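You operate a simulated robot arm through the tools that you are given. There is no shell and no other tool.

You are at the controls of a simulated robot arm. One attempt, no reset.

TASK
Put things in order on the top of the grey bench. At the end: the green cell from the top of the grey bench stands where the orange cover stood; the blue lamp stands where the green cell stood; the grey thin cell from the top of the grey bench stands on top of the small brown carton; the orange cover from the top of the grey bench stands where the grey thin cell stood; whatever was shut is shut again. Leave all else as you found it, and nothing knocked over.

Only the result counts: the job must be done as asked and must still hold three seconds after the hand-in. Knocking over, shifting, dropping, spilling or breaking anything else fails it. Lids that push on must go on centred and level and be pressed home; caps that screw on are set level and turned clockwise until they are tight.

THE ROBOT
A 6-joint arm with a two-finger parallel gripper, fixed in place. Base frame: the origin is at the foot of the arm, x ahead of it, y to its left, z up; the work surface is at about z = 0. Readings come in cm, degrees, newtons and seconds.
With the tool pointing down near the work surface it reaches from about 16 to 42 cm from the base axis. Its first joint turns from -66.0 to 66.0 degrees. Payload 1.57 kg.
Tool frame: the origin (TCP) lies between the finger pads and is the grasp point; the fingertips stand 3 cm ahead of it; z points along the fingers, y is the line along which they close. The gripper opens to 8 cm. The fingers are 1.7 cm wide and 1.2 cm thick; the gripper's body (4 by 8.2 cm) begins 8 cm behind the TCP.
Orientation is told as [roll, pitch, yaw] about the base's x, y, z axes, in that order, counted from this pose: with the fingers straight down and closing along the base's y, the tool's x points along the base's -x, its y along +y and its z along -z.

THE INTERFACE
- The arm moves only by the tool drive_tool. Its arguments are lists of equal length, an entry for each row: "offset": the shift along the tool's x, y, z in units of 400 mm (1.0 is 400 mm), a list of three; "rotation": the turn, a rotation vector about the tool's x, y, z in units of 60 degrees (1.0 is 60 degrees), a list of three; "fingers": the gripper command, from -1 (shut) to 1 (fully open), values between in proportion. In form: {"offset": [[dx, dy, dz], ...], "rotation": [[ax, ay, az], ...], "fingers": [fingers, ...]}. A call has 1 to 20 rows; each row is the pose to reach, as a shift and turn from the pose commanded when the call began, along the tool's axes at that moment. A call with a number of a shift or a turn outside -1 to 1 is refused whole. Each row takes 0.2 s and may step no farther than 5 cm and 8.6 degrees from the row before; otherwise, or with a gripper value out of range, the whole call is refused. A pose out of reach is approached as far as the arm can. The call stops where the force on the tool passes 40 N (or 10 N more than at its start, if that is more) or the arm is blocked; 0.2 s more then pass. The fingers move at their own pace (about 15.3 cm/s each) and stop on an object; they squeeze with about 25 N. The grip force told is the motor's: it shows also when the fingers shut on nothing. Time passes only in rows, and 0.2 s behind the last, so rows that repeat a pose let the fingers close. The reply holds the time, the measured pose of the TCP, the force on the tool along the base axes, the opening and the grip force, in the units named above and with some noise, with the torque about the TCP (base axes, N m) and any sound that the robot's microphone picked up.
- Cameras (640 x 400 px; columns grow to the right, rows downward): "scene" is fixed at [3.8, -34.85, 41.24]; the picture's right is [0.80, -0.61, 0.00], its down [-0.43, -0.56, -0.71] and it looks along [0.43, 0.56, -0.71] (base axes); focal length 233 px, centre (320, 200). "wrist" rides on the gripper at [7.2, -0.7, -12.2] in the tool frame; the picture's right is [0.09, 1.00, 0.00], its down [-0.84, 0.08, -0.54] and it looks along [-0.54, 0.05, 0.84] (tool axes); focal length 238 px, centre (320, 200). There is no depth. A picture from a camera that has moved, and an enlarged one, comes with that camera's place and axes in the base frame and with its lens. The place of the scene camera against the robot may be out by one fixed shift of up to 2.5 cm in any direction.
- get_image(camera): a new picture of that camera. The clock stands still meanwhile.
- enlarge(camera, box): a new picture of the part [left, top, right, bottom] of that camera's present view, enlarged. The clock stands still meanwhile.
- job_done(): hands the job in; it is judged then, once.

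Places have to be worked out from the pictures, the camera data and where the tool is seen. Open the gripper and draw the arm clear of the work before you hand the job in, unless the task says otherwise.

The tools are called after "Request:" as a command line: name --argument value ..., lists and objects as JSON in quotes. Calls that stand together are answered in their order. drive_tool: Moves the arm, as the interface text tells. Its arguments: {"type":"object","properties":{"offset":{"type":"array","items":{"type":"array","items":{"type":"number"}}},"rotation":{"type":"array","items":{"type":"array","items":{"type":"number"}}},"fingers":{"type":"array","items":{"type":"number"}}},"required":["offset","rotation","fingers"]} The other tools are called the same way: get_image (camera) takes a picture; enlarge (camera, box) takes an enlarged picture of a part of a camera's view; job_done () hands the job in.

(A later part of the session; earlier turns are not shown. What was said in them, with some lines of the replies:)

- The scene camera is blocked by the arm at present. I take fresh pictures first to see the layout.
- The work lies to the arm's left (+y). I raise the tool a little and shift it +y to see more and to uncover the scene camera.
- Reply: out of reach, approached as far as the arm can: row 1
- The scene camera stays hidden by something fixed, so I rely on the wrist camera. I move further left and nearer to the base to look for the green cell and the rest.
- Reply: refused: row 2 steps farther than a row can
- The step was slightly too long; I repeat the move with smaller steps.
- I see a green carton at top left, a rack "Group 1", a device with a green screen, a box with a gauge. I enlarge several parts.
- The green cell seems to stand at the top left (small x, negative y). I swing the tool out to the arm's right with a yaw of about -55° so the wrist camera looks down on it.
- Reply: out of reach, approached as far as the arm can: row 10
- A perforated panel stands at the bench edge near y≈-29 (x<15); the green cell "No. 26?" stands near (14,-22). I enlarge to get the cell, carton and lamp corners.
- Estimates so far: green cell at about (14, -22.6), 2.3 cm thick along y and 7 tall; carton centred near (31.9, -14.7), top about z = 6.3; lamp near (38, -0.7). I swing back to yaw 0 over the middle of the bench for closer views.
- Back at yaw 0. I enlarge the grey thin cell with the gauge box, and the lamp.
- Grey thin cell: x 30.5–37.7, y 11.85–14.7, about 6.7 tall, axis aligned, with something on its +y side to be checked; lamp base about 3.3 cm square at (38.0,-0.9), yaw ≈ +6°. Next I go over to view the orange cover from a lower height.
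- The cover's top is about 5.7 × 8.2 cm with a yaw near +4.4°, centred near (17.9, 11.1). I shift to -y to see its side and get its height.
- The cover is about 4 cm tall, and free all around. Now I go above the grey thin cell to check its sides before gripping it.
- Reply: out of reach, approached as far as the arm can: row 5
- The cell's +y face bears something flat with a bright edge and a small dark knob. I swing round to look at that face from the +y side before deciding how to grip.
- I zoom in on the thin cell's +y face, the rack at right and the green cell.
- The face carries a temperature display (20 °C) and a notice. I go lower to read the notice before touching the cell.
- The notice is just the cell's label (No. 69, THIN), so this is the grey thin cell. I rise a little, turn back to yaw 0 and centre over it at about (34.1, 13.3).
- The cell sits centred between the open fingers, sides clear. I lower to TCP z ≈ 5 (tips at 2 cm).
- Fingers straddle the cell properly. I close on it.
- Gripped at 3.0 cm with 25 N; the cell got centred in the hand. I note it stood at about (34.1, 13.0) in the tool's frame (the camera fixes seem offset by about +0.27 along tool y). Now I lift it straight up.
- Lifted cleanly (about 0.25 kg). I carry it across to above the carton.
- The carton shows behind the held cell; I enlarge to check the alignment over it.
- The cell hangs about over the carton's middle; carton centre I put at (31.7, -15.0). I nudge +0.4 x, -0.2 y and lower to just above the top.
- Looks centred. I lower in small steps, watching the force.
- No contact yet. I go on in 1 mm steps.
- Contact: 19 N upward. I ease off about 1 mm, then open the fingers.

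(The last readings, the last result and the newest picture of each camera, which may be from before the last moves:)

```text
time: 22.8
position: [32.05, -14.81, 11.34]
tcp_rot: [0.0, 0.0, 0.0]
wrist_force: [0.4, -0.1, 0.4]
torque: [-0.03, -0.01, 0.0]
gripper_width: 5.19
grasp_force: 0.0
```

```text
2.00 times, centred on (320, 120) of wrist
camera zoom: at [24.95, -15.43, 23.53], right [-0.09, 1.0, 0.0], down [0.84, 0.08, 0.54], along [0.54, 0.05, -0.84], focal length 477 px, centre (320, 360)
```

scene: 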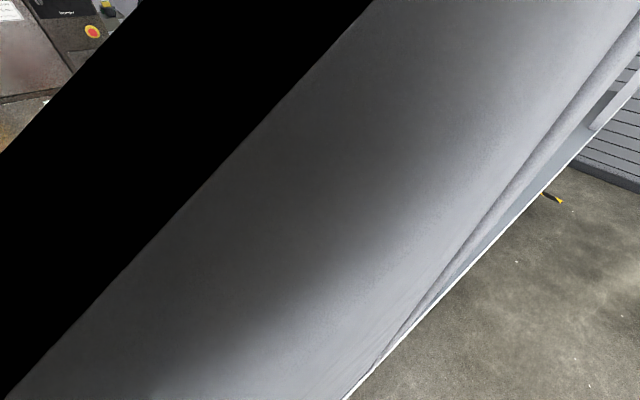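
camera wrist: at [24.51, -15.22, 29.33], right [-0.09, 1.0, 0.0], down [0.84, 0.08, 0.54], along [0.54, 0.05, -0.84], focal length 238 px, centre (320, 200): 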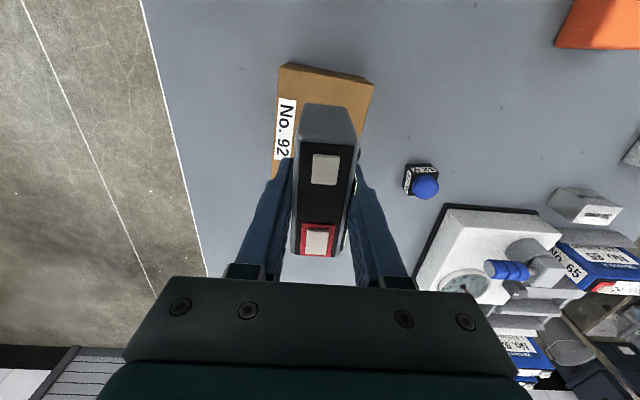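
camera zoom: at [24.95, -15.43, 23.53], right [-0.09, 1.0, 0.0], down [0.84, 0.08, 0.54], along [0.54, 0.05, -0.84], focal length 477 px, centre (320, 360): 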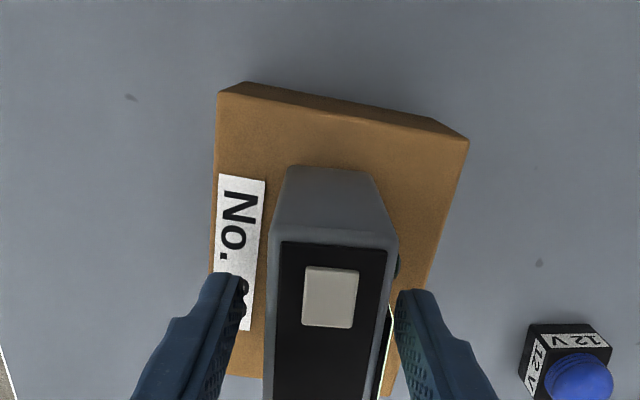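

Released and standing on the carton. I rise clear and check.

Request:
drive_tool --offset '[[0, 0, -0.05], [0, 0, -0.14], [0, 0, -0.24]]' --rotation '[[0, 0, 0], [0, 0, 0], [0, 0, 0]]' --fingers '[0.3, 0.3, 0.6]'

Request:
get_image --camera "wrist"

```text
time: 23.6
position: [32.02, -14.92, 20.88]
tcp_rot: [0.1, 0.0, 0.0]
wrist_force: [-0.4, -0.2, -0.4]
torque: [0.02, 0.04, 0.0]
gripper_width: 6.41
grasp_force: 0.0
```

```text
taken
camera wrist: at [24.9, -15.46, 33.16], right [-0.09, 1.0, 0.0], down [0.84, 0.08, 0.54], along [0.54, 0.05, -0.84], focal length 238 px, centre (320, 200)
```

wrist: 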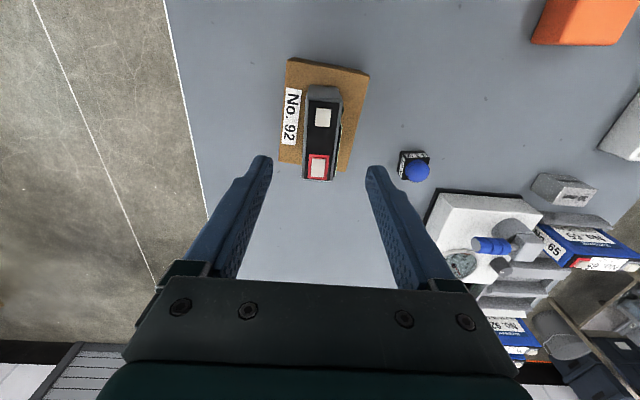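

The thin cell stands well on the carton. Next: over to the orange cover, centred near (17.95, 10.9), yaw ≈ +4.3°.

Request:
drive_tool --offset '[[0.05, 0.092, 0], [0.1, 0.184, 0], [0.15, 0.276, 0], [0.2, 0.368, 0], [0.25, 0.46, 0.02], [0.3, 0.552, 0.05], [0.351, 0.645, 0.0975], [0.351, 0.645, 0.0975]]' --rotation '[[0, 0, -0.01], [0, 0, -0.02], [0, 0, -0.03], [0, 0, -0.04], [0, 0, -0.05], [0, 0, -0.06], [0, 0, -0.0717], [0, 0, -0.0717]]' --fingers '[1, 1, 1, 1, 1, 1, 1, 1]'

Request:
get_image --camera "wrist"

Request:
enlarge --camera "wrist" --box '[220, 40, 420, 200]'

```text
time: 25.4
position: [18.2, 10.97, 16.88]
tcp_rot: [0.0, -0.1, 4.2]
wrist_force: [-0.3, -1.1, 0.5]
torque: [-0.03, 0.03, 0.02]
gripper_width: 7.99
grasp_force: 0.1
```

```text
taken
camera wrist: at [11.03, 9.91, 29.23], right [-0.17, 0.99, 0.0], down [0.83, 0.14, 0.54], along [0.54, 0.09, -0.84], focal length 238 px, centre (320, 200)
```

wrist: 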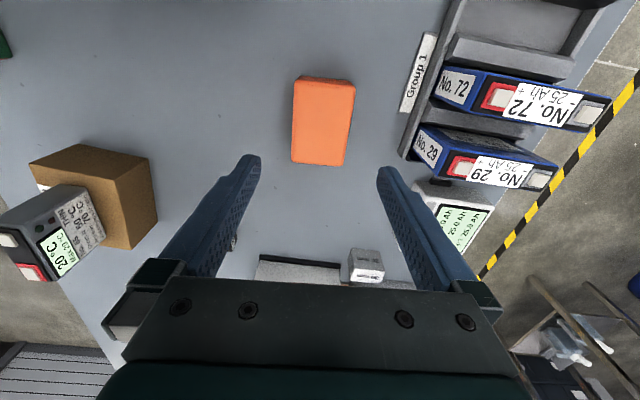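

```text
2.50 times, centred on (320, 120) of wrist
camera zoom: at [11.03, 9.91, 29.23], right [-0.17, 0.99, 0.0], down [0.83, 0.14, 0.54], along [0.54, 0.09, -0.84], focal length 596 px, centre (320, 400)
```

zoom: 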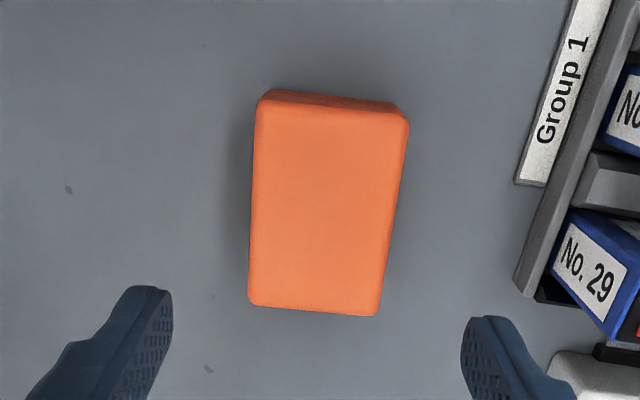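

In the tool frame the cover is centred to within 2 mm and aligned within 1°. I lower to TCP z ≈ 3.5 with a small 1.5 mm correction.

Request:
drive_tool --offset '[[0.004, 0.001, 0.1], [0.004, 0.001, 0.2], [0.004, 0.001, 0.29], [0.004, 0.001, 0.334]]' --rotation '[[0, 0, 0], [0, 0, 0], [0, 0, 0], [0, 0, 0]]' --fingers '[1, 1, 1, 1]'

Request:
get_image --camera "wrist"

```text
time: 26.4
position: [17.9, 10.82, 3.51]
tcp_rot: [0.1, -0.1, 4.3]
wrist_force: [0.1, 0.7, 0.4]
torque: [0.01, 0.02, 0.03]
gripper_width: 7.98
grasp_force: 0.1
```

```text
taken
camera wrist: at [10.84, 9.78, 15.79], right [-0.17, 0.99, 0.0], down [0.83, 0.14, 0.54], along [0.54, 0.09, -0.84], focal length 238 px, centre (320, 200)
```

wrist: 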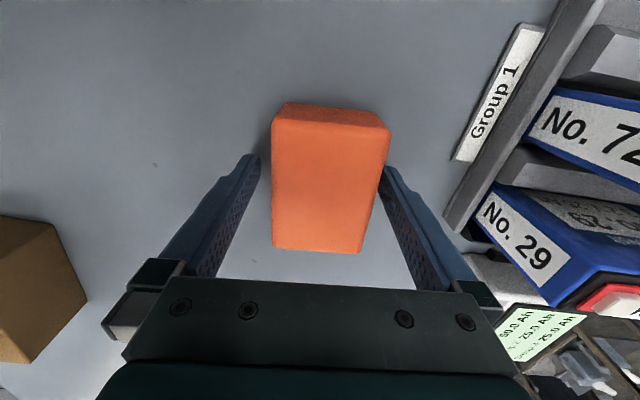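

Fingers straddle the cover. I close on it.

Request:
drive_tool --offset '[[0, 0, 0], [0, 0, 0], [0, 0, 0], [0, 0, 0]]' --rotation '[[0, 0, 0], [0, 0, 0], [0, 0, 0], [0, 0, 0]]' --fingers '[0.6, 0.3, -1, -1]'

Request:
get_image --camera "wrist"

```text
time: 27.4
position: [18.0, 10.72, 3.51]
tcp_rot: [0.0, 0.0, 4.3]
wrist_force: [0.1, -1.1, -0.3]
torque: [0.01, -0.01, 0.0]
gripper_width: 5.95
grasp_force: 25.4
```

```text
taken
camera wrist: at [10.85, 9.79, 15.83], right [-0.17, 0.99, 0.0], down [0.83, 0.14, 0.54], along [0.53, 0.09, -0.84], focal length 238 px, centre (320, 200)
```

wrist: 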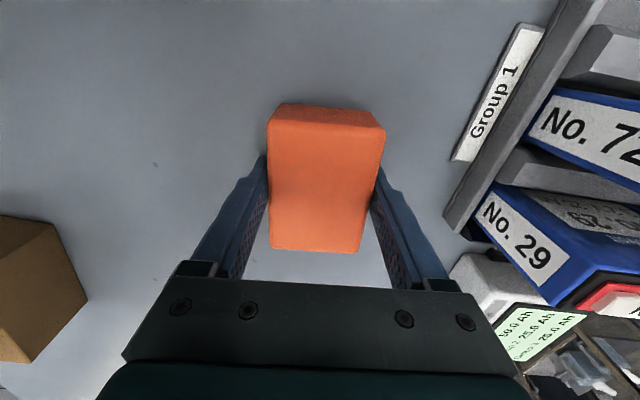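

Gripped at 5.95 cm. I lift it and look at what is beneath.

Request:
drive_tool --offset '[[0, 0, -0.02], [0, 0, -0.1], [0, 0, -0.2], [0, 0, -0.3], [0, 0, -0.33]]' --rotation '[[0, 0, 0], [0, 0, 0], [0, 0, 0], [0, 0, 0], [0, 0, 0]]' --fingers '[-1, -1, -1, -1, -1]'

Request:
get_image --camera "wrist"

```text
time: 28.6
position: [17.95, 10.89, 16.82]
tcp_rot: [0.1, 0.0, 4.3]
wrist_force: [0.1, 0.4, -0.5]
torque: [-0.01, 0.01, 0.02]
gripper_width: 5.93
grasp_force: 25.6
```

```text
taken
camera wrist: at [10.81, 9.88, 29.1], right [-0.17, 0.99, 0.0], down [0.83, 0.14, 0.54], along [0.53, 0.09, -0.84], focal length 238 px, centre (320, 200)
```

wrist: 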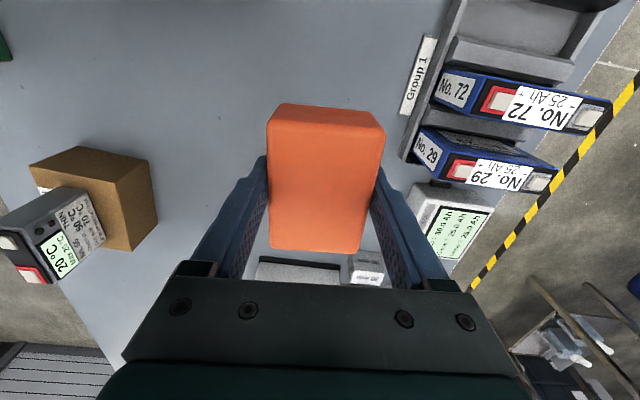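

The cover is light; I carry it to above the place where the thin cell stood (34.1, 12.95), turning to yaw 0.

Request:
drive_tool --offset '[[-0.1, 0.005, 0], [-0.2, 0.01, 0], [-0.3, 0.015, 0], [-0.4065, 0.021, 0], [-0.4065, 0.021, 0]]' --rotation '[[0, 0, 0.018], [0, 0, 0.036], [0, 0, 0.054], [0, 0, 0.0717], [0, 0, 0.0717]]' --fingers '[-1, -1, -1, -1, -1]'

Request:
get_image --camera "wrist"

```text
time: 29.8
position: [34.1, 12.89, 16.74]
tcp_rot: [-0.1, 0.1, 0.0]
wrist_force: [0.2, 0.4, -1.0]
torque: [-0.02, -0.04, 0.03]
gripper_width: 5.97
grasp_force: 25.0
```

```text
taken
camera wrist: at [26.9, 12.45, 28.99], right [-0.09, 1.0, 0.0], down [0.84, 0.08, 0.54], along [0.54, 0.05, -0.84], focal length 238 px, centre (320, 200)
```

wrist: 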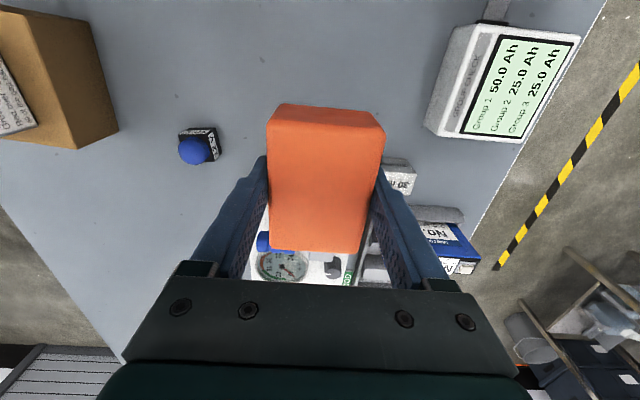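

Centred on the target. I lower to just above the surface.

Request:
drive_tool --offset '[[0, 0, 0.1], [0, 0, 0.2], [0, 0, 0.29], [0, 0, 0.32], [0, 0, 0.325]]' --rotation '[[0, 0, 0], [0, 0, 0], [0, 0, 0], [0, 0, 0], [0, 0, 0]]' --fingers '[-1, -1, -1, -1, -1]'

Request:
get_image --camera "wrist"

```text
time: 31.0
position: [34.11, 12.76, 3.76]
tcp_rot: [0.0, 0.0, -0.1]
wrist_force: [0.0, 0.2, -0.8]
torque: [-0.01, -0.03, -0.02]
gripper_width: 5.97
grasp_force: 24.5
```

```text
taken
camera wrist: at [26.93, 12.41, 16.05], right [-0.09, 1.0, 0.0], down [0.84, 0.08, 0.54], along [0.54, 0.05, -0.84], focal length 238 px, centre (320, 200)
```

wrist: 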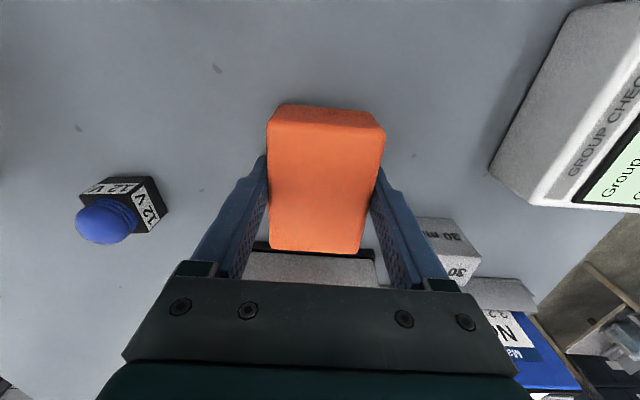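

Nearly down. I lower the last 2–3 mm in small steps.

Request:
drive_tool --offset '[[0, 0, 0.0025], [0, 0, 0.005], [0, 0, 0.005]]' --rotation '[[0, 0, 0], [0, 0, 0], [0, 0, 0]]' --fingers '[-1, -1, -1]'

```text
time: 31.8
position: [33.97, 12.82, 3.75]
tcp_rot: [0.0, 0.0, 0.1]
wrist_force: [-0.2, -0.9, -0.8]
torque: [0.01, -0.03, 0.0]
gripper_width: 5.93
grasp_force: 24.9
```

Request:
drive_tool --offset '[[0, 0, 0.002], [0, 0, 0.004], [0, 0, 0.004]]' --rotation '[[0, 0, 0], [0, 0, 0], [0, 0, 0]]' --fingers '[-1, -1, -1]'

```text
time: 32.6
position: [34.09, 12.84, 3.52]
tcp_rot: [0.0, -0.1, 0.0]
wrist_force: [-3.7, -2.7, 16.5]
torque: [-0.04, 0.18, 0.0]
gripper_width: 5.95
grasp_force: 24.9
```

Contact at 16.5 N. I ease off about 1 mm and open.

Request:
drive_tool --offset '[[0, 0, -0.002], [0, 0, -0.0025], [0, 0, -0.0025], [0, 0, -0.0025], [0, 0, -0.0025]]' --rotation '[[0, 0, 0], [0, 0, 0], [0, 0, 0], [0, 0, 0], [0, 0, 0]]' --fingers '[-1, -1, 0.7, 0.9, 0.95]'

Request:
get_image --camera "wrist"

```text
time: 33.8
position: [34.03, 12.89, 3.51]
tcp_rot: [-0.1, -0.1, 0.0]
wrist_force: [-0.3, 0.2, 0.3]
torque: [0.0, 0.0, 0.0]
gripper_width: 7.8
grasp_force: 0.0
```

```text
taken
camera wrist: at [26.92, 12.46, 15.81], right [-0.09, 1.0, 0.0], down [0.84, 0.08, 0.54], along [0.54, 0.05, -0.84], focal length 238 px, centre (320, 200)
```

wrist: 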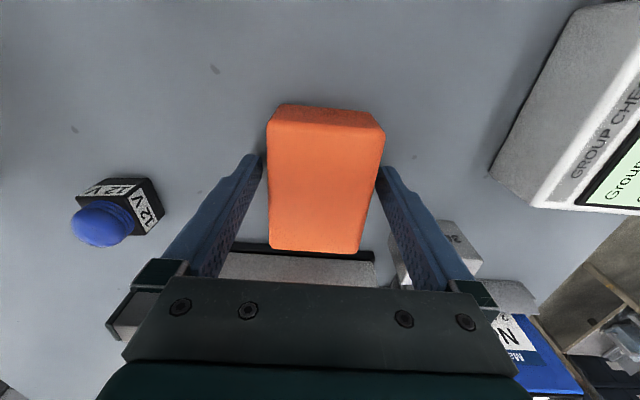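

The cover stands freely. I rise straight up and look.

Request:
drive_tool --offset '[[0, 0, -0.03], [0, 0, -0.12], [0, 0, -0.22], [0, 0, -0.32]]' --rotation '[[0, 0, 0], [0, 0, 0], [0, 0, 0], [0, 0, 0]]' --fingers '[1, 1, 1, 1]'

Request:
get_image --camera "wrist"

Request:
enlarge --camera "wrist" --box '[240, 70, 400, 220]'

```text
time: 34.8
position: [34.12, 13.05, 16.37]
tcp_rot: [0.0, 0.0, 0.0]
wrist_force: [0.9, -1.1, 0.6]
torque: [0.02, -0.01, -0.01]
gripper_width: 8.02
grasp_force: 0.1
```

```text
taken
camera wrist: at [26.94, 12.51, 28.66], right [-0.09, 1.0, 0.0], down [0.84, 0.08, 0.54], along [0.54, 0.05, -0.84], focal length 238 px, centre (320, 200)
```

wrist: 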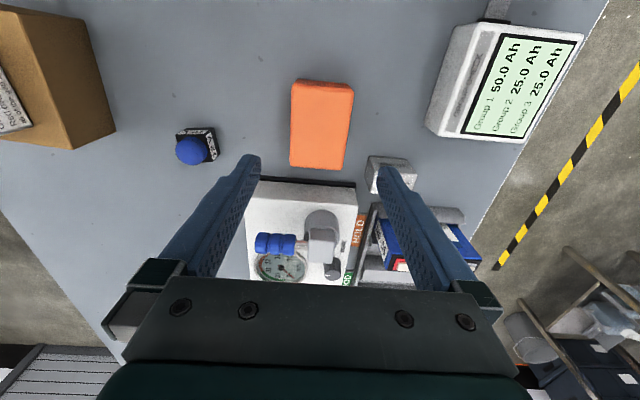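

```text
2.67 times, centred on (320, 145) of wrist
camera zoom: at [26.94, 12.51, 28.66], right [-0.09, 1.0, 0.0], down [0.84, 0.08, 0.54], along [0.54, 0.05, -0.84], focal length 636 px, centre (320, 347)
```

zoom: 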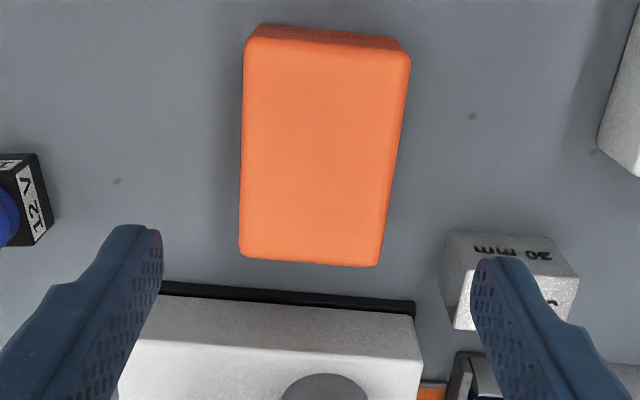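

The cover stands at the thin cell's old place (within about 2–3 mm). Next I go to the green cell near (13.8, -22.75), passing on the base side of the carton at a safe height.

Request:
drive_tool --offset '[[0.0525, -0.075, -0.0525], [0.1225, -0.1575, -0.09], [0.1925, -0.245, -0.1], [0.2575, -0.335, -0.1], [0.3125, -0.43, -0.1], [0.3575, -0.53, -0.1], [0.3975, -0.6325, -0.1]]' --rotation '[[0, 0, 0], [0, 0, 0], [0, 0, 0], [0, 0, 0], [0, 0, 0], [0, 0, 0], [0, 0, 0]]' --fingers '[1, 1, 1, 0.6, 0.3, 0.25, 0.25]'

Request:
get_image --camera "wrist"

```text
time: 36.4
position: [18.01, -12.43, 20.22]
tcp_rot: [0.0, 0.0, -0.1]
wrist_force: [-0.5, 0.5, -0.5]
torque: [0.02, 0.02, 0.02]
gripper_width: 4.99
grasp_force: 0.1
```

```text
taken
camera wrist: at [10.89, -12.86, 32.58], right [-0.09, 1.0, 0.0], down [0.84, 0.08, 0.54], along [0.54, 0.05, -0.84], focal length 238 px, centre (320, 200)
```

wrist: 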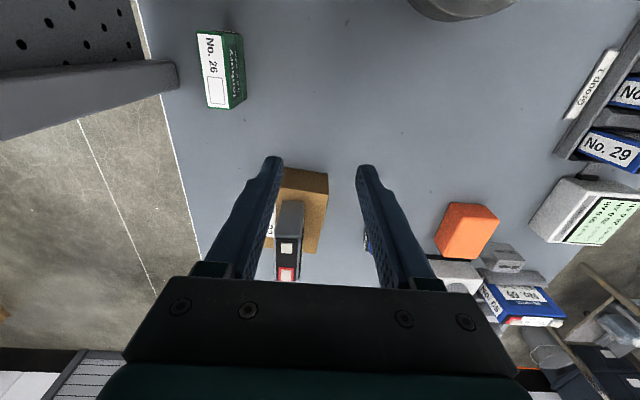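

Nothing is left at the cover's old place. I enlarge on the green cell and the post to measure.

Request:
enlarge --camera "wrist" --box '[130, 0, 290, 120]'

```text
3.33 times, centred on (210, 60) of wrist
camera zoom: at [10.89, -12.86, 32.58], right [-0.09, 1.0, 0.0], down [0.84, 0.08, 0.54], along [0.54, 0.05, -0.84], focal length 794 px, centre (687, 667)
```

zoom: 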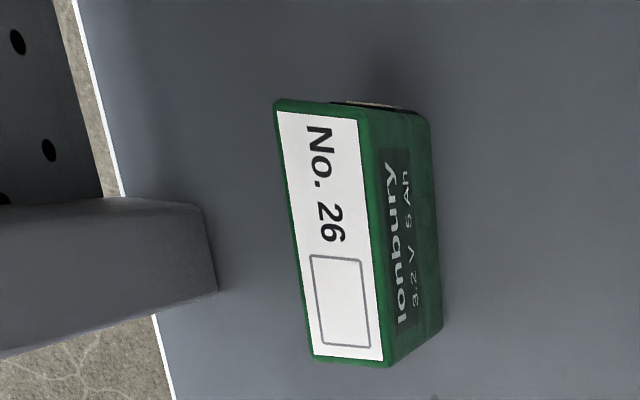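

Green cell: centre about (13.8, -22.9), 2.25 thick along y, 6.5 long along x, ~6.9 tall; the panel's post face is at y ≈ -30. I move above it with the fingers at 5 cm opening.

Request:
drive_tool --offset '[[0.035, -0.0875, 0], [0.07, -0.175, 0], [0.105, -0.262, 0], [0.105, -0.262, 0]]' --rotation '[[0, 0, 0], [0, 0, 0], [0, 0, 0], [0, 0, 0]]' --fingers '[0.25, 0.25, 0.25, 0.25]'

Request:
get_image --camera "wrist"

Request:
enlarge --camera "wrist" --box '[240, 50, 400, 200]'

```text
time: 37.4
position: [13.97, -22.88, 20.3]
tcp_rot: [0.1, -0.1, 0.1]
wrist_force: [-0.4, 0.2, -0.8]
torque: [0.0, 0.0, -0.01]
gripper_width: 5.01
grasp_force: 0.0
```

```text
taken
camera wrist: at [6.78, -23.33, 32.54], right [-0.09, 1.0, 0.0], down [0.84, 0.08, 0.54], along [0.54, 0.05, -0.84], focal length 238 px, centre (320, 200)
```

wrist: 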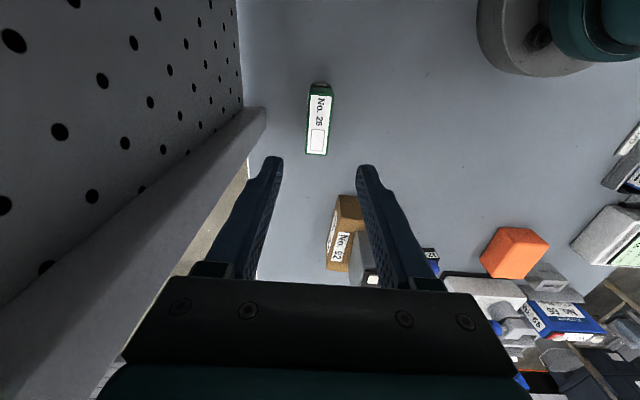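

```text
2.67 times, centred on (320, 125) of wrist
camera zoom: at [6.78, -23.33, 32.54], right [-0.09, 1.0, 0.0], down [0.84, 0.08, 0.54], along [0.54, 0.05, -0.84], focal length 636 px, centre (320, 400)
```

zoom: 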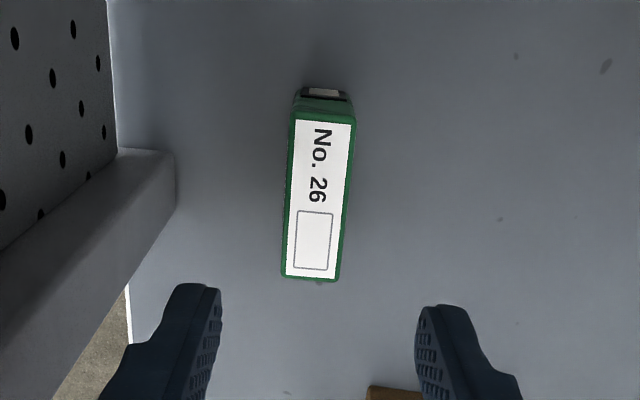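

In the tool frame the cell is centred to 0.4 mm in x and -2 mm in y, aligned. I correct and lower to TCP z ≈ 5.

Request:
drive_tool --offset '[[0, -0.005, 0.1], [0, -0.005, 0.2], [0, -0.005, 0.3], [0, -0.005, 0.36], [0, -0.005, 0.3825]]' --rotation '[[0, 0, 0], [0, 0, 0], [0, 0, 0], [0, 0, 0], [0, 0, 0]]' --fingers '[0.25, 0.25, 0.25, 0.25, 0.25]'

Request:
get_image --camera "wrist"

```text
time: 38.6
position: [13.98, -22.86, 4.96]
tcp_rot: [-0.1, -0.1, -0.1]
wrist_force: [-0.4, -0.6, -0.6]
torque: [0.04, 0.02, -0.01]
gripper_width: 5.0
grasp_force: 0.0
```

```text
taken
camera wrist: at [6.81, -23.47, 17.23], right [-0.09, 1.0, 0.0], down [0.84, 0.08, 0.54], along [0.54, 0.05, -0.84], focal length 238 px, centre (320, 200)
```

wrist: 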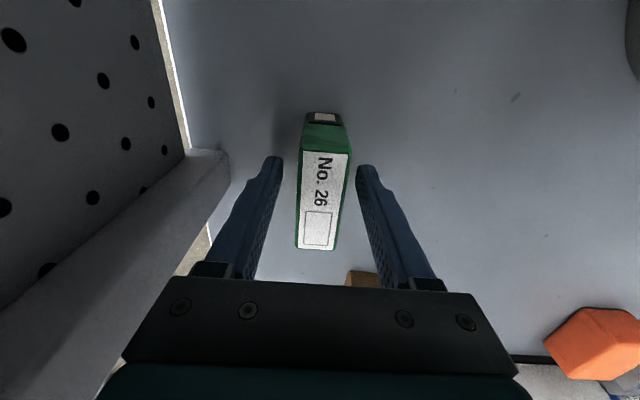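

Good: the cell is between the fingers. I close on it.

Request:
drive_tool --offset '[[0, 0, 0], [0, 0, 0], [0, 0, 0], [0, 0, 0]]' --rotation '[[0, 0, 0], [0, 0, 0], [0, 0, 0], [0, 0, 0]]' --fingers '[-0.1, -0.3, -1, -1]'

Request:
get_image --camera "wrist"

```text
time: 39.6
position: [14.0, -22.98, 5.01]
tcp_rot: [-0.1, 0.0, 0.0]
wrist_force: [-0.2, 0.1, 0.6]
torque: [0.04, -0.02, -0.02]
gripper_width: 2.57
grasp_force: 24.8
```

```text
taken
camera wrist: at [6.82, -23.47, 17.26], right [-0.09, 1.0, 0.0], down [0.84, 0.08, 0.54], along [0.54, 0.05, -0.84], focal length 238 px, centre (320, 200)
```

wrist: 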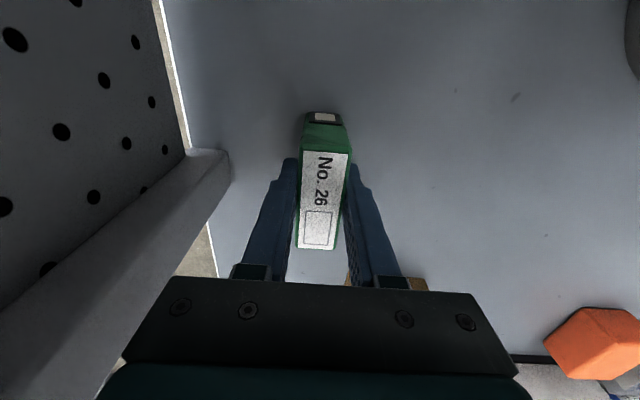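

Gripped at 2.57 cm without shifting it, so its place is TCP ≈ (13.97, -22.95). I lift it straight up.

Request:
drive_tool --offset '[[0, 0, -0.02], [0, 0, -0.1], [0, 0, -0.2], [0, 0, -0.3], [0, 0, -0.375], [0, 0, -0.375]]' --rotation '[[0, 0, 0], [0, 0, 0], [0, 0, 0], [0, 0, 0], [0, 0, 0], [0, 0, 0]]' --fingers '[-1, -1, -1, -1, -1, -1]'

Request:
get_image --camera "wrist"

```text
time: 41.0
position: [13.92, -22.91, 20.19]
tcp_rot: [0.1, 0.1, 0.1]
wrist_force: [-0.2, 0.0, -2.0]
torque: [-0.02, 0.01, 0.02]
gripper_width: 2.55
grasp_force: 25.1
```

```text
taken
camera wrist: at [6.83, -23.47, 32.4], right [-0.09, 1.0, 0.0], down [0.84, 0.08, 0.54], along [0.54, 0.05, -0.84], focal length 238 px, centre (320, 200)
```

wrist: 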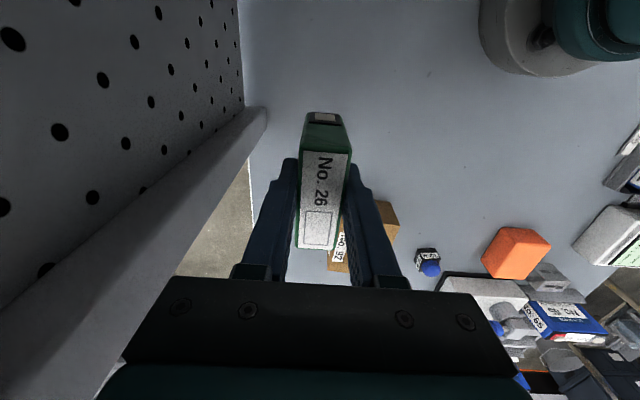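

Lifted (about 0.2 kg). I carry it around on the base side to above the cover's old place (18.0, 11.0).

Request:
drive_tool --offset '[[-0.032, 0.0853, 0], [-0.067, 0.1903, 0], [-0.102, 0.2978, 0], [-0.132, 0.4078, 0], [-0.152, 0.5228, 0], [-0.152, 0.6378, 0], [-0.132, 0.7478, 0], [-0.102, 0.8478, 0], [-0.102, 0.8478, 0]]' --rotation '[[0, 0, 0], [0, 0, 0], [0, 0, 0], [0, 0, 0], [0, 0, 0], [0, 0, 0], [0, 0, 0], [0, 0, 0], [0, 0, 0]]' --fingers '[-1, -1, -1, -1, -1, -1, -1, -1, -1]'

Request:
get_image --camera "wrist"

```text
time: 43.0
position: [18.07, 10.88, 20.04]
tcp_rot: [0.0, 0.0, 0.1]
wrist_force: [-0.6, -0.5, -2.2]
torque: [-0.01, -0.02, 0.0]
gripper_width: 2.59
grasp_force: 25.5
```

```text
taken
camera wrist: at [10.9, 10.52, 32.26], right [-0.09, 1.0, 0.0], down [0.84, 0.08, 0.54], along [0.54, 0.05, -0.84], focal length 238 px, centre (320, 200)
```

wrist: 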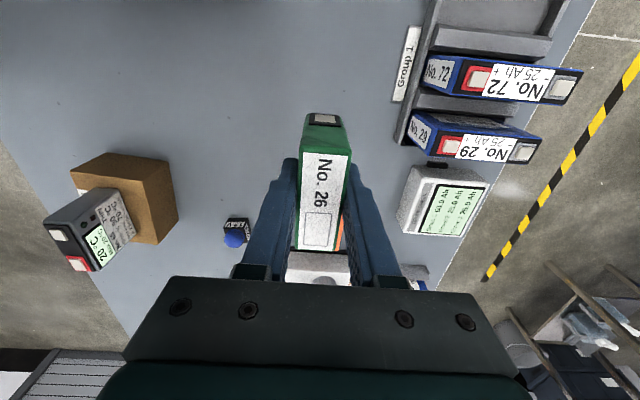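

Over the target. I lower to just above the bench.

Request:
drive_tool --offset '[[0, 0.002, 0.1], [0, 0.002, 0.2], [0, 0.002, 0.3], [0, 0.002, 0.35], [0, 0.002, 0.368], [0, 0.002, 0.368]]' --rotation '[[0, 0, 0], [0, 0, 0], [0, 0, 0], [0, 0, 0], [0, 0, 0], [0, 0, 0]]' --fingers '[-1, -1, -1, -1, -1, -1]'

Request:
get_image --camera "wrist"

```text
time: 44.4
position: [18.12, 10.99, 5.3]
tcp_rot: [0.1, 0.1, -0.1]
wrist_force: [-0.5, 0.0, -2.3]
torque: [-0.03, 0.01, -0.01]
gripper_width: 2.57
grasp_force: 25.1
```

```text
taken
camera wrist: at [10.96, 10.5, 17.54], right [-0.09, 1.0, 0.0], down [0.84, 0.08, 0.54], along [0.54, 0.05, -0.84], focal length 238 px, centre (320, 200)
```

wrist: 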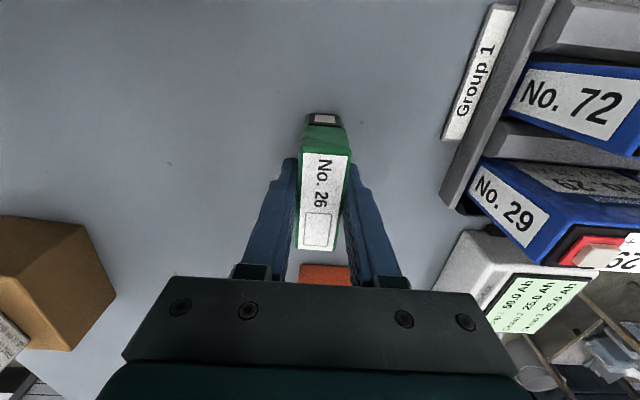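

I lower the last few millimetres in small steps, watching the force.

Request:
drive_tool --offset '[[0, 0, 0.002], [0, 0, 0.004], [0, 0, 0.005], [0, 0, 0.005]]' --rotation '[[0, 0, 0], [0, 0, 0], [0, 0, 0], [0, 0, 0]]' --fingers '[-1, -1, -1, -1]'

```text
time: 45.4
position: [18.06, 10.88, 5.11]
tcp_rot: [0.1, 0.0, 0.1]
wrist_force: [0.0, -0.1, -2.8]
torque: [-0.02, -0.01, 0.0]
gripper_width: 2.57
grasp_force: 24.8
```

Request:
drive_tool --offset '[[0, 0, 0.001], [0, 0, 0.002], [0, 0, 0.003], [0, 0, 0.003]]' --rotation '[[0, 0, 0], [0, 0, 0], [0, 0, 0], [0, 0, 0]]' --fingers '[-1, -1, -1, -1]'

```text
time: 46.4
position: [18.13, 10.95, 4.88]
tcp_rot: [0.0, 0.0, 0.1]
wrist_force: [-2.3, -3.5, 13.0]
torque: [-0.09, -0.3, -0.09]
gripper_width: 2.57
grasp_force: 25.5
```

Contact (13 N). I ease off slightly and open the fingers.

Request:
drive_tool --offset '[[0, 0, -0.0015], [0, 0, -0.002], [0, 0, -0.002], [0, 0, -0.002], [0, 0, -0.002]]' --rotation '[[0, 0, 0], [0, 0, 0], [0, 0, 0], [0, 0, 0], [0, 0, 0]]' --fingers '[-1, -1, 0, 0.25, 0.25]'

Request:
get_image --camera "wrist"

```text
time: 47.6
position: [17.99, 10.98, 5.07]
tcp_rot: [0.0, 0.0, 0.0]
wrist_force: [-0.6, 0.1, 0.5]
torque: [-0.02, 0.0, 0.02]
gripper_width: 4.99
grasp_force: 0.1
```

```text
taken
camera wrist: at [10.91, 10.48, 17.34], right [-0.09, 1.0, 0.0], down [0.84, 0.08, 0.54], along [0.54, 0.05, -0.84], focal length 238 px, centre (320, 200)
```

wrist: 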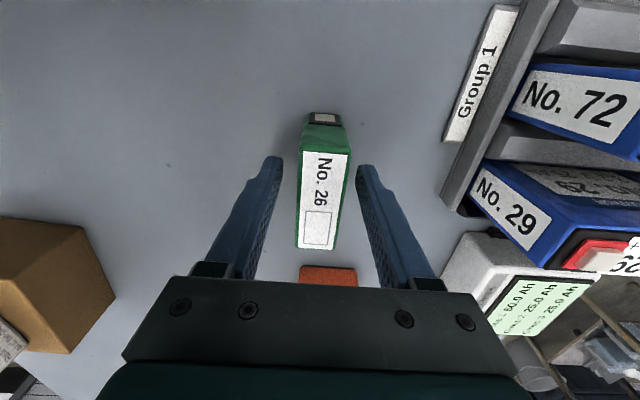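

The green cell stands at the cover's old place. I rise and head to the lamp, near (38.0, -1.1), yaw ≈ +6°.

Request:
drive_tool --offset '[[0, 0, -0.05], [0, 0, -0.15], [0, 0, -0.25], [-0.0833, -0.0504, -0.28], [-0.1667, -0.1008, -0.28], [-0.25, -0.1512, -0.28], [-0.3333, -0.2016, -0.28], [-0.4, -0.252, -0.28], [-0.46, -0.3025, -0.25], [-0.46, -0.3025, -0.25]]' --rotation '[[0, 0, 0], [0, 0, 0], [0, 0, 0], [0, 0, -0.02], [0, 0, -0.04], [0, 0, -0.06], [0, 0, -0.08], [0, 0, -0.1], [0, 0, -0.1], [0, 0, -0.1]]' --fingers '[0.25, 0.25, 0.25, 0.5, 1, 1, 1, 1, 1, 1]'

Request:
get_image --camera "wrist"

Request:
enlarge --camera "wrist" --box '[250, 60, 390, 190]'

```text
time: 49.8
position: [36.47, -1.12, 15.13]
tcp_rot: [0.0, 0.0, 6.0]
wrist_force: [-0.2, 0.1, 0.5]
torque: [-0.01, 0.01, 0.01]
gripper_width: 7.97
grasp_force: 0.0
```

```text
taken
camera wrist: at [29.38, -2.34, 27.4], right [-0.2, 0.98, 0.0], down [0.82, 0.16, 0.54], along [0.53, 0.11, -0.84], focal length 238 px, centre (320, 200)
```

wrist: 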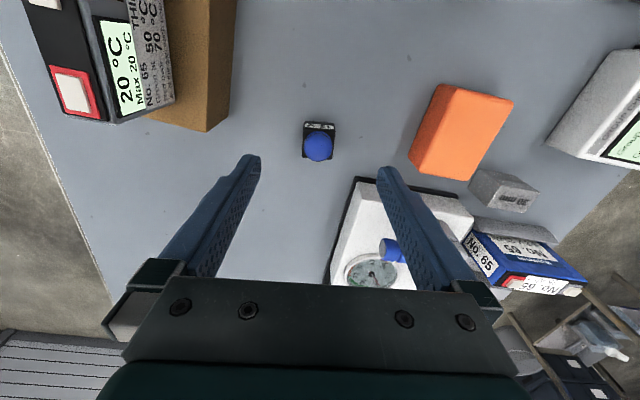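

```text
3.08 times, centred on (320, 125) of wrist
camera zoom: at [29.38, -2.34, 27.4], right [-0.2, 0.98, 0.0], down [0.82, 0.16, 0.54], along [0.53, 0.11, -0.84], focal length 733 px, centre (320, 431)
```

zoom: 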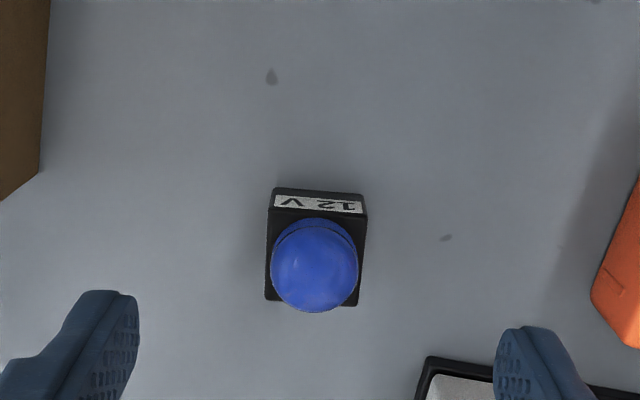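

In the tool frame the lamp's base (3.3 cm square) is centred 1.5 cm farther out, aligned. I shift over it and lower to TCP z ≈ 3.4.

Request:
drive_tool --offset '[[-0.0378, -0.0025, 0.03], [-0.0378, -0.0025, 0.13], [-0.0378, -0.0025, 0.23], [-0.0378, -0.0025, 0.28], [-0.0378, -0.0025, 0.293]]' --rotation '[[0, 0, 0], [0, 0, 0], [0, 0, 0], [0, 0, 0], [0, 0, 0]]' --fingers '[1, 1, 1, 1, 1]'

Request:
get_image --camera "wrist"

```text
time: 51.0
position: [38.04, -1.12, 3.43]
tcp_rot: [0.0, 0.0, 6.0]
wrist_force: [0.6, 0.1, -0.3]
torque: [0.02, 0.02, -0.01]
gripper_width: 8.0
grasp_force: 0.0
```

```text
taken
camera wrist: at [30.87, -2.27, 15.66], right [-0.2, 0.98, 0.0], down [0.82, 0.16, 0.54], along [0.53, 0.11, -0.84], focal length 238 px, centre (320, 200)
```

wrist: 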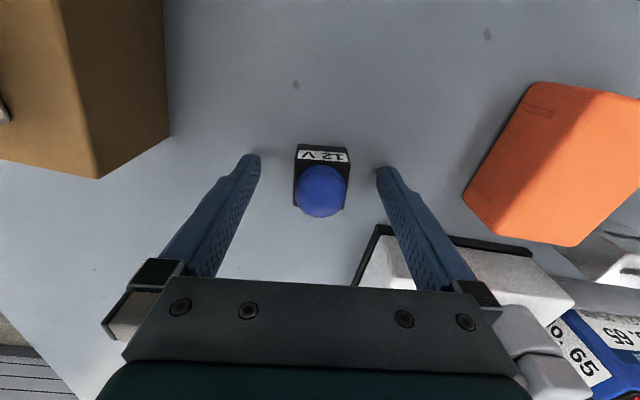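

The lamp is between the fingers. I close on its base.

Request:
drive_tool --offset '[[0, 0, 0], [0, 0, 0], [0, 0, 0], [0, 0, 0]]' --rotation '[[0, 0, 0], [0, 0, 0], [0, 0, 0], [0, 0, 0]]' --fingers '[0.2, 0, -1, -1]'

Request:
get_image --camera "wrist"

```text
time: 52.0
position: [37.91, -1.09, 3.26]
tcp_rot: [-0.1, 0.0, 6.0]
wrist_force: [-0.2, -0.4, -0.7]
torque: [-0.03, 0.03, 0.02]
gripper_width: 3.3
grasp_force: 24.9
```

```text
taken
camera wrist: at [30.87, -2.27, 15.7], right [-0.2, 0.98, 0.0], down [0.82, 0.16, 0.54], along [0.53, 0.11, -0.84], focal length 238 px, centre (320, 200)
```

wrist: 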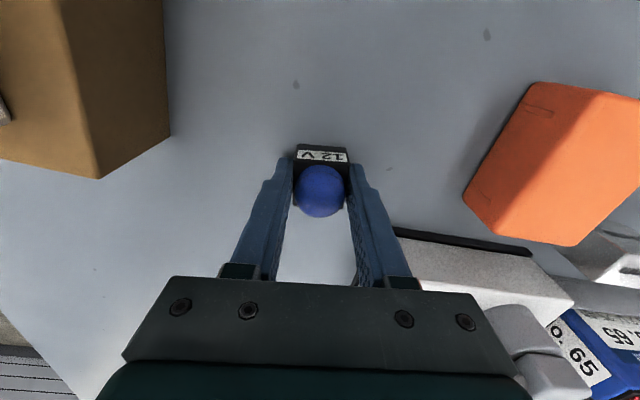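

Lamp gripped at 3.3 cm. I lift it and turn to yaw 0 in the air.

Request:
drive_tool --offset '[[0, 0, -0.02], [0, 0, -0.1], [0, 0, -0.2], [0, 0, -0.29], [0.05, 0, -0.31], [0.05, 0, -0.31]]' --rotation '[[0, 0, 0], [0, 0, 0], [0, 0, 0], [0, 0, 0], [0, 0, 0.1], [0, 0, 0.1]]' --fingers '[-1, -1, -1, -1, -1, -1]'

Request:
get_image --camera "wrist"

```text
time: 53.4
position: [36.05, -1.4, 15.89]
tcp_rot: [0.0, 0.0, -0.2]
wrist_force: [0.6, 0.3, -0.4]
torque: [0.01, -0.01, -0.03]
gripper_width: 3.31
grasp_force: 25.2
```

```text
taken
camera wrist: at [28.89, -1.85, 28.1], right [-0.09, 1.0, 0.0], down [0.84, 0.08, 0.54], along [0.54, 0.05, -0.84], focal length 238 px, centre (320, 200)
```

wrist: 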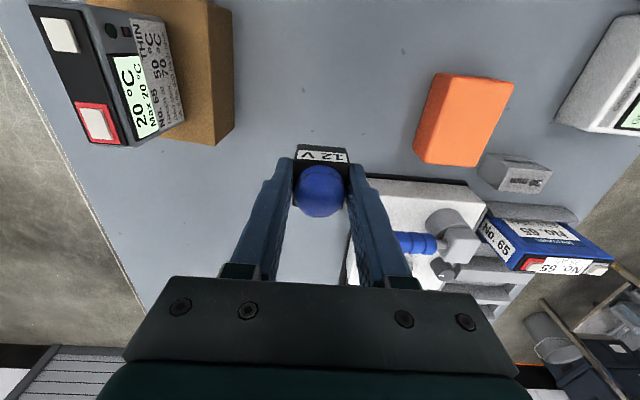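

Lamp held securely. I carry it inward first, then around the carton to above the green cell's old place (13.97, -22.95).

Request:
drive_tool --offset '[[0.1013, 0.01, -0.0278], [0.2013, 0.01, -0.0653], [0.2963, -0.0025, -0.1028], [0.3713, -0.0775, -0.1028], [0.4113, -0.18, -0.1028], [0.4463, -0.285, -0.1028], [0.4813, -0.3875, -0.1028], [0.5188, -0.475, -0.1028], [0.552, -0.5388, -0.1028], [0.552, -0.5388, -0.1028]]' --rotation '[[0, 0, 0], [0, 0, 0], [0, 0, 0], [0, 0, 0], [0, 0, 0], [0, 0, 0], [0, 0, 0], [0, 0, 0], [0, 0, 0], [0, 0, 0]]' --fingers '[-1, -1, -1, -1, -1, -1, -1, -1, -1, -1]'

Request:
get_image --camera "wrist"

```text
time: 55.6
position: [13.89, -22.68, 19.88]
tcp_rot: [0.0, -0.1, 0.0]
wrist_force: [0.0, -0.2, -1.0]
torque: [0.01, 0.01, 0.02]
gripper_width: 3.32
grasp_force: 25.0
```

```text
taken
camera wrist: at [6.74, -23.24, 32.14], right [-0.09, 1.0, 0.0], down [0.84, 0.08, 0.54], along [0.54, 0.05, -0.84], focal length 238 px, centre (320, 200)
```

wrist: 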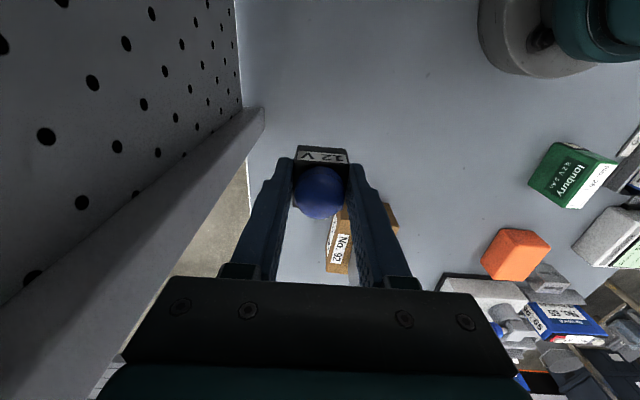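

I correct y by -2 mm and lower to just above the bench.

Request:
drive_tool --offset '[[-0.002, -0.0055, 0.1], [-0.002, -0.0055, 0.2], [-0.002, -0.0055, 0.3], [-0.002, -0.0055, 0.38], [-0.002, -0.0055, 0.403], [-0.002, -0.0055, 0.403]]' --rotation '[[0, 0, 0], [0, 0, 0], [0, 0, 0], [0, 0, 0], [0, 0, 0], [0, 0, 0]]' --fingers '[-1, -1, -1, -1, -1, -1]'

Request:
get_image --camera "wrist"

```text
time: 57.0
position: [13.93, -23.01, 3.65]
tcp_rot: [0.0, 0.0, 0.1]
wrist_force: [-0.9, -0.1, -0.7]
torque: [-0.01, 0.02, -0.03]
gripper_width: 3.33
grasp_force: 24.7
```

```text
taken
camera wrist: at [6.79, -23.52, 15.97], right [-0.09, 1.0, 0.0], down [0.84, 0.08, 0.54], along [0.54, 0.05, -0.84], focal length 238 px, centre (320, 200)
```

wrist: 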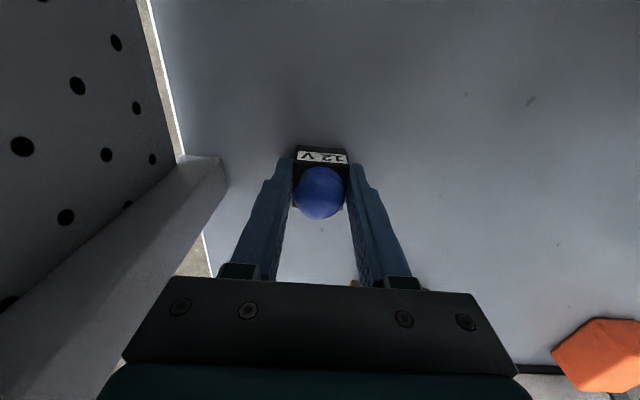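

Position (13.93, -23.0). I lower the last millimetres gently.

Request:
drive_tool --offset '[[0, 0, 0.002], [0, 0, 0.004], [0, 0, 0.004]]' --rotation '[[0, 0, 0], [0, 0, 0], [0, 0, 0]]' --fingers '[-1, -1, -1]'

```text
time: 57.8
position: [13.99, -23.09, 3.68]
tcp_rot: [0.0, 0.0, 0.0]
wrist_force: [0.6, -0.5, -0.5]
torque: [-0.02, -0.01, 0.02]
gripper_width: 3.33
grasp_force: 25.1
```

Request:
drive_tool --offset '[[0, 0, 0.001], [0, 0, 0.002], [0, 0, 0.003], [0, 0, 0.003]]' --rotation '[[0, 0, 0], [0, 0, 0], [0, 0, 0], [0, 0, 0]]' --fingers '[-1, -1, -1, -1]'

```text
time: 58.8
position: [13.88, -23.08, 3.59]
tcp_rot: [0.0, 0.0, 0.0]
wrist_force: [-0.4, -0.9, 0.2]
torque: [0.0, -0.02, -0.02]
gripper_width: 3.3
grasp_force: 24.7
```

Request:
drive_tool --offset '[[0, 0, 0.001], [0, 0, 0.002], [0, 0, 0.003], [0, 0, 0.003]]' --rotation '[[0, 0, 0], [0, 0, 0], [0, 0, 0], [0, 0, 0]]' --fingers '[-1, -1, -1, -1]'

```text
time: 59.8
position: [13.97, -23.05, 3.41]
tcp_rot: [0.0, 0.0, 0.0]
wrist_force: [-1.9, 5.3, 19.5]
torque: [0.22, -0.01, -0.03]
gripper_width: 3.32
grasp_force: 24.9
```

Contact. I ease off about 1 mm and open to 6 cm.

Request:
drive_tool --offset '[[0, 0, -0.0015], [0, 0, -0.0025], [0, 0, -0.0025], [0, 0, -0.0025], [0, 0, -0.0025]]' --rotation '[[0, 0, 0], [0, 0, 0], [0, 0, 0], [0, 0, 0], [0, 0, 0]]' --fingers '[-1, -1, 0.2, 0.4, 0.4]'

Request:
get_image --camera "wrist"

```text
time: 61.0
position: [14.06, -23.11, 3.51]
tcp_rot: [0.0, -0.1, 0.0]
wrist_force: [-0.5, -0.5, 0.0]
torque: [0.0, -0.02, 0.04]
gripper_width: 5.61
grasp_force: 0.0
```

```text
taken
camera wrist: at [6.8, -23.54, 15.73], right [-0.09, 1.0, 0.0], down [0.84, 0.08, 0.54], along [0.54, 0.05, -0.84], focal length 238 px, centre (320, 200)
```

wrist: 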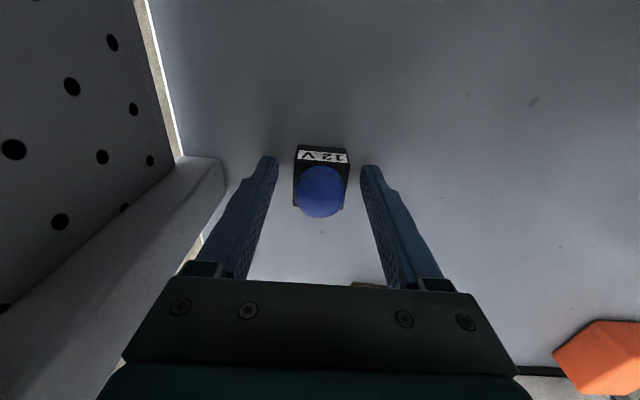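

The lamp stands released. I rise straight up and then move back to a neutral view over the bench.

Request:
drive_tool --offset '[[0, 0, -0.05], [0, 0, -0.15], [0, 0, -0.25], [0, 0, -0.35], [0, 0, -0.42], [-0.05, 0.1, -0.45], [-0.1, 0.2, -0.45], [-0.15, 0.3, -0.45]]' --rotation '[[0, 0, 0], [0, 0, 0], [0, 0, 0], [0, 0, 0], [0, 0, 0], [0, 0, 0], [0, 0, 0], [0, 0, 0]]' --fingers '[0.4, 0.4, 0.4, 0.4, 0.4, 0.4, 0.4, 0.6]'

Request:
get_image --camera "wrist"

```text
time: 62.8
position: [19.89, -11.14, 21.65]
tcp_rot: [0.0, -0.1, 0.0]
wrist_force: [0.5, 0.7, 1.0]
torque: [-0.01, -0.01, -0.07]
gripper_width: 6.39
grasp_force: 0.1
```

```text
taken
camera wrist: at [12.8, -11.56, 33.73], right [-0.09, 1.0, 0.0], down [0.84, 0.08, 0.54], along [0.54, 0.05, -0.84], focal length 238 px, centre (320, 200)
```

wrist: 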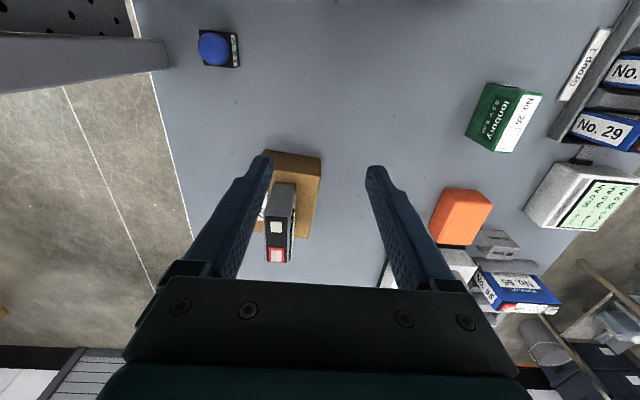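

All four pieces look right. I draw the arm up to a central clear spot with the gripper fully open and take a last check.

Request:
drive_tool --offset '[[-0.02, 0.1, -0.04], [-0.04, 0.2, -0.08], [-0.06, 0.28, -0.12], [-0.06, 0.28, -0.12], [-0.06, 0.28, -0.12]]' --rotation '[[0, 0, 0], [0, 0, 0], [0, 0, 0], [0, 0, 0], [0, 0, 0]]' --fingers '[1, 1, 1, 1, 1]'

Request:
get_image --camera "wrist"

Request:
enlarge --camera "wrist" --box '[100, 0, 300, 240]'

Request:
enlarge --camera "wrist" --box '[340, 0, 600, 240]'

```text
time: 64.0
position: [22.43, 0.02, 26.37]
tcp_rot: [0.1, -0.2, 0.0]
wrist_force: [-0.2, -0.4, 0.1]
torque: [0.0, -0.01, 0.04]
gripper_width: 8.01
grasp_force: 0.1
```

```text
taken
camera wrist: at [15.21, -0.36, 38.54], right [-0.09, 1.0, 0.0], down [0.84, 0.08, 0.54], along [0.54, 0.05, -0.84], focal length 238 px, centre (320, 200)
```

wrist: 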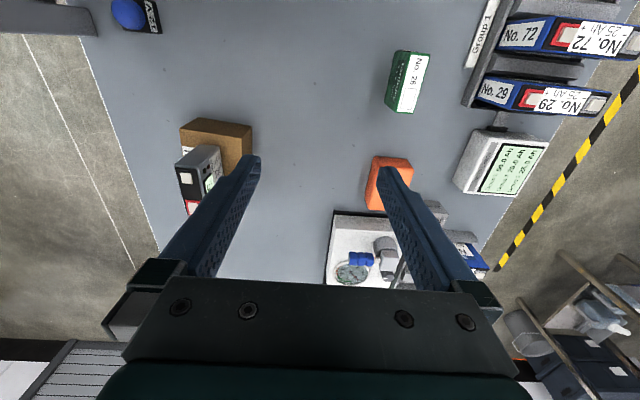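

```text
1.67 times, centred on (200, 120) of wrist
camera zoom: at [15.21, -0.36, 38.54], right [-0.09, 1.0, 0.0], down [0.84, 0.08, 0.54], along [0.54, 0.05, -0.84], focal length 397 px, centre (520, 333)
```

zoom: 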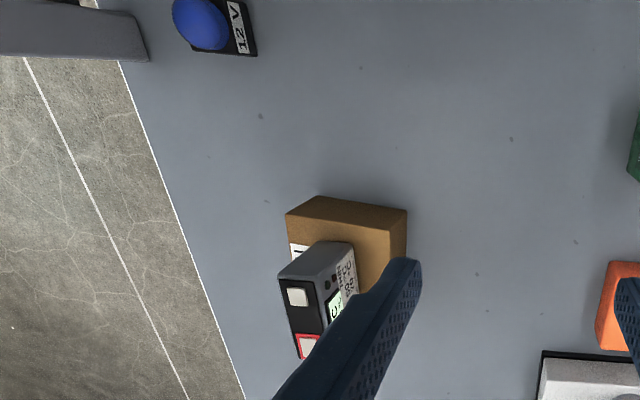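

```text
1.67 times, centred on (470, 120) of wrist
camera zoom: at [15.21, -0.36, 38.54], right [-0.09, 1.0, 0.0], down [0.84, 0.08, 0.54], along [0.54, 0.05, -0.84], focal length 397 px, centre (70, 333)
```

zoom: 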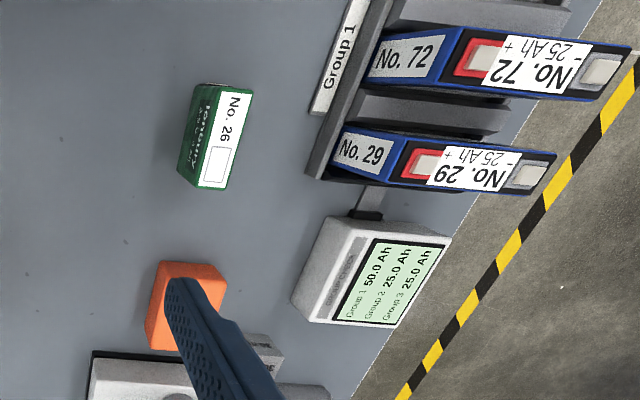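

The last pictures show:
- The thin cell stands upright on the carton.
- The cover stands at the thin cell's old place.
- The green cell stands at the cover's old place.
- The lamp stands at the green cell's old place.

Nothing else has moved, nothing was opened, and the gripper is open and clear, so I hand the job in.

Request:
job_done

```text
The job is handed in.
```

The four pieces on the grey bench are in their new places, and I handed the job in. I have not seen the judged result.

| Piece | Now stands | Placement |
|---|---|---|
| Grey thin cell (No. 69) | On top of the brown carton (No. 92) | Upright, near the middle of the carton |
| Orange cover | Where the grey thin cell stood | Within about 3 mm |
| Green cell (No. 26) | Where the orange cover stood | Within about 1–2 mm |
| Blue lamp | Where the green cell stood | Within about 1–2 mm |

These offsets are my own estimates from the wrist camera and tool readings. The scene camera was blocked by the perforated panel the whole time, so I had no second view to check against.

I opened nothing, so nothing needed shutting again. In the last pictures nothing had been knocked over, and I saw no sign that anything else had moved. The gripper is open and the arm is clear of the work.
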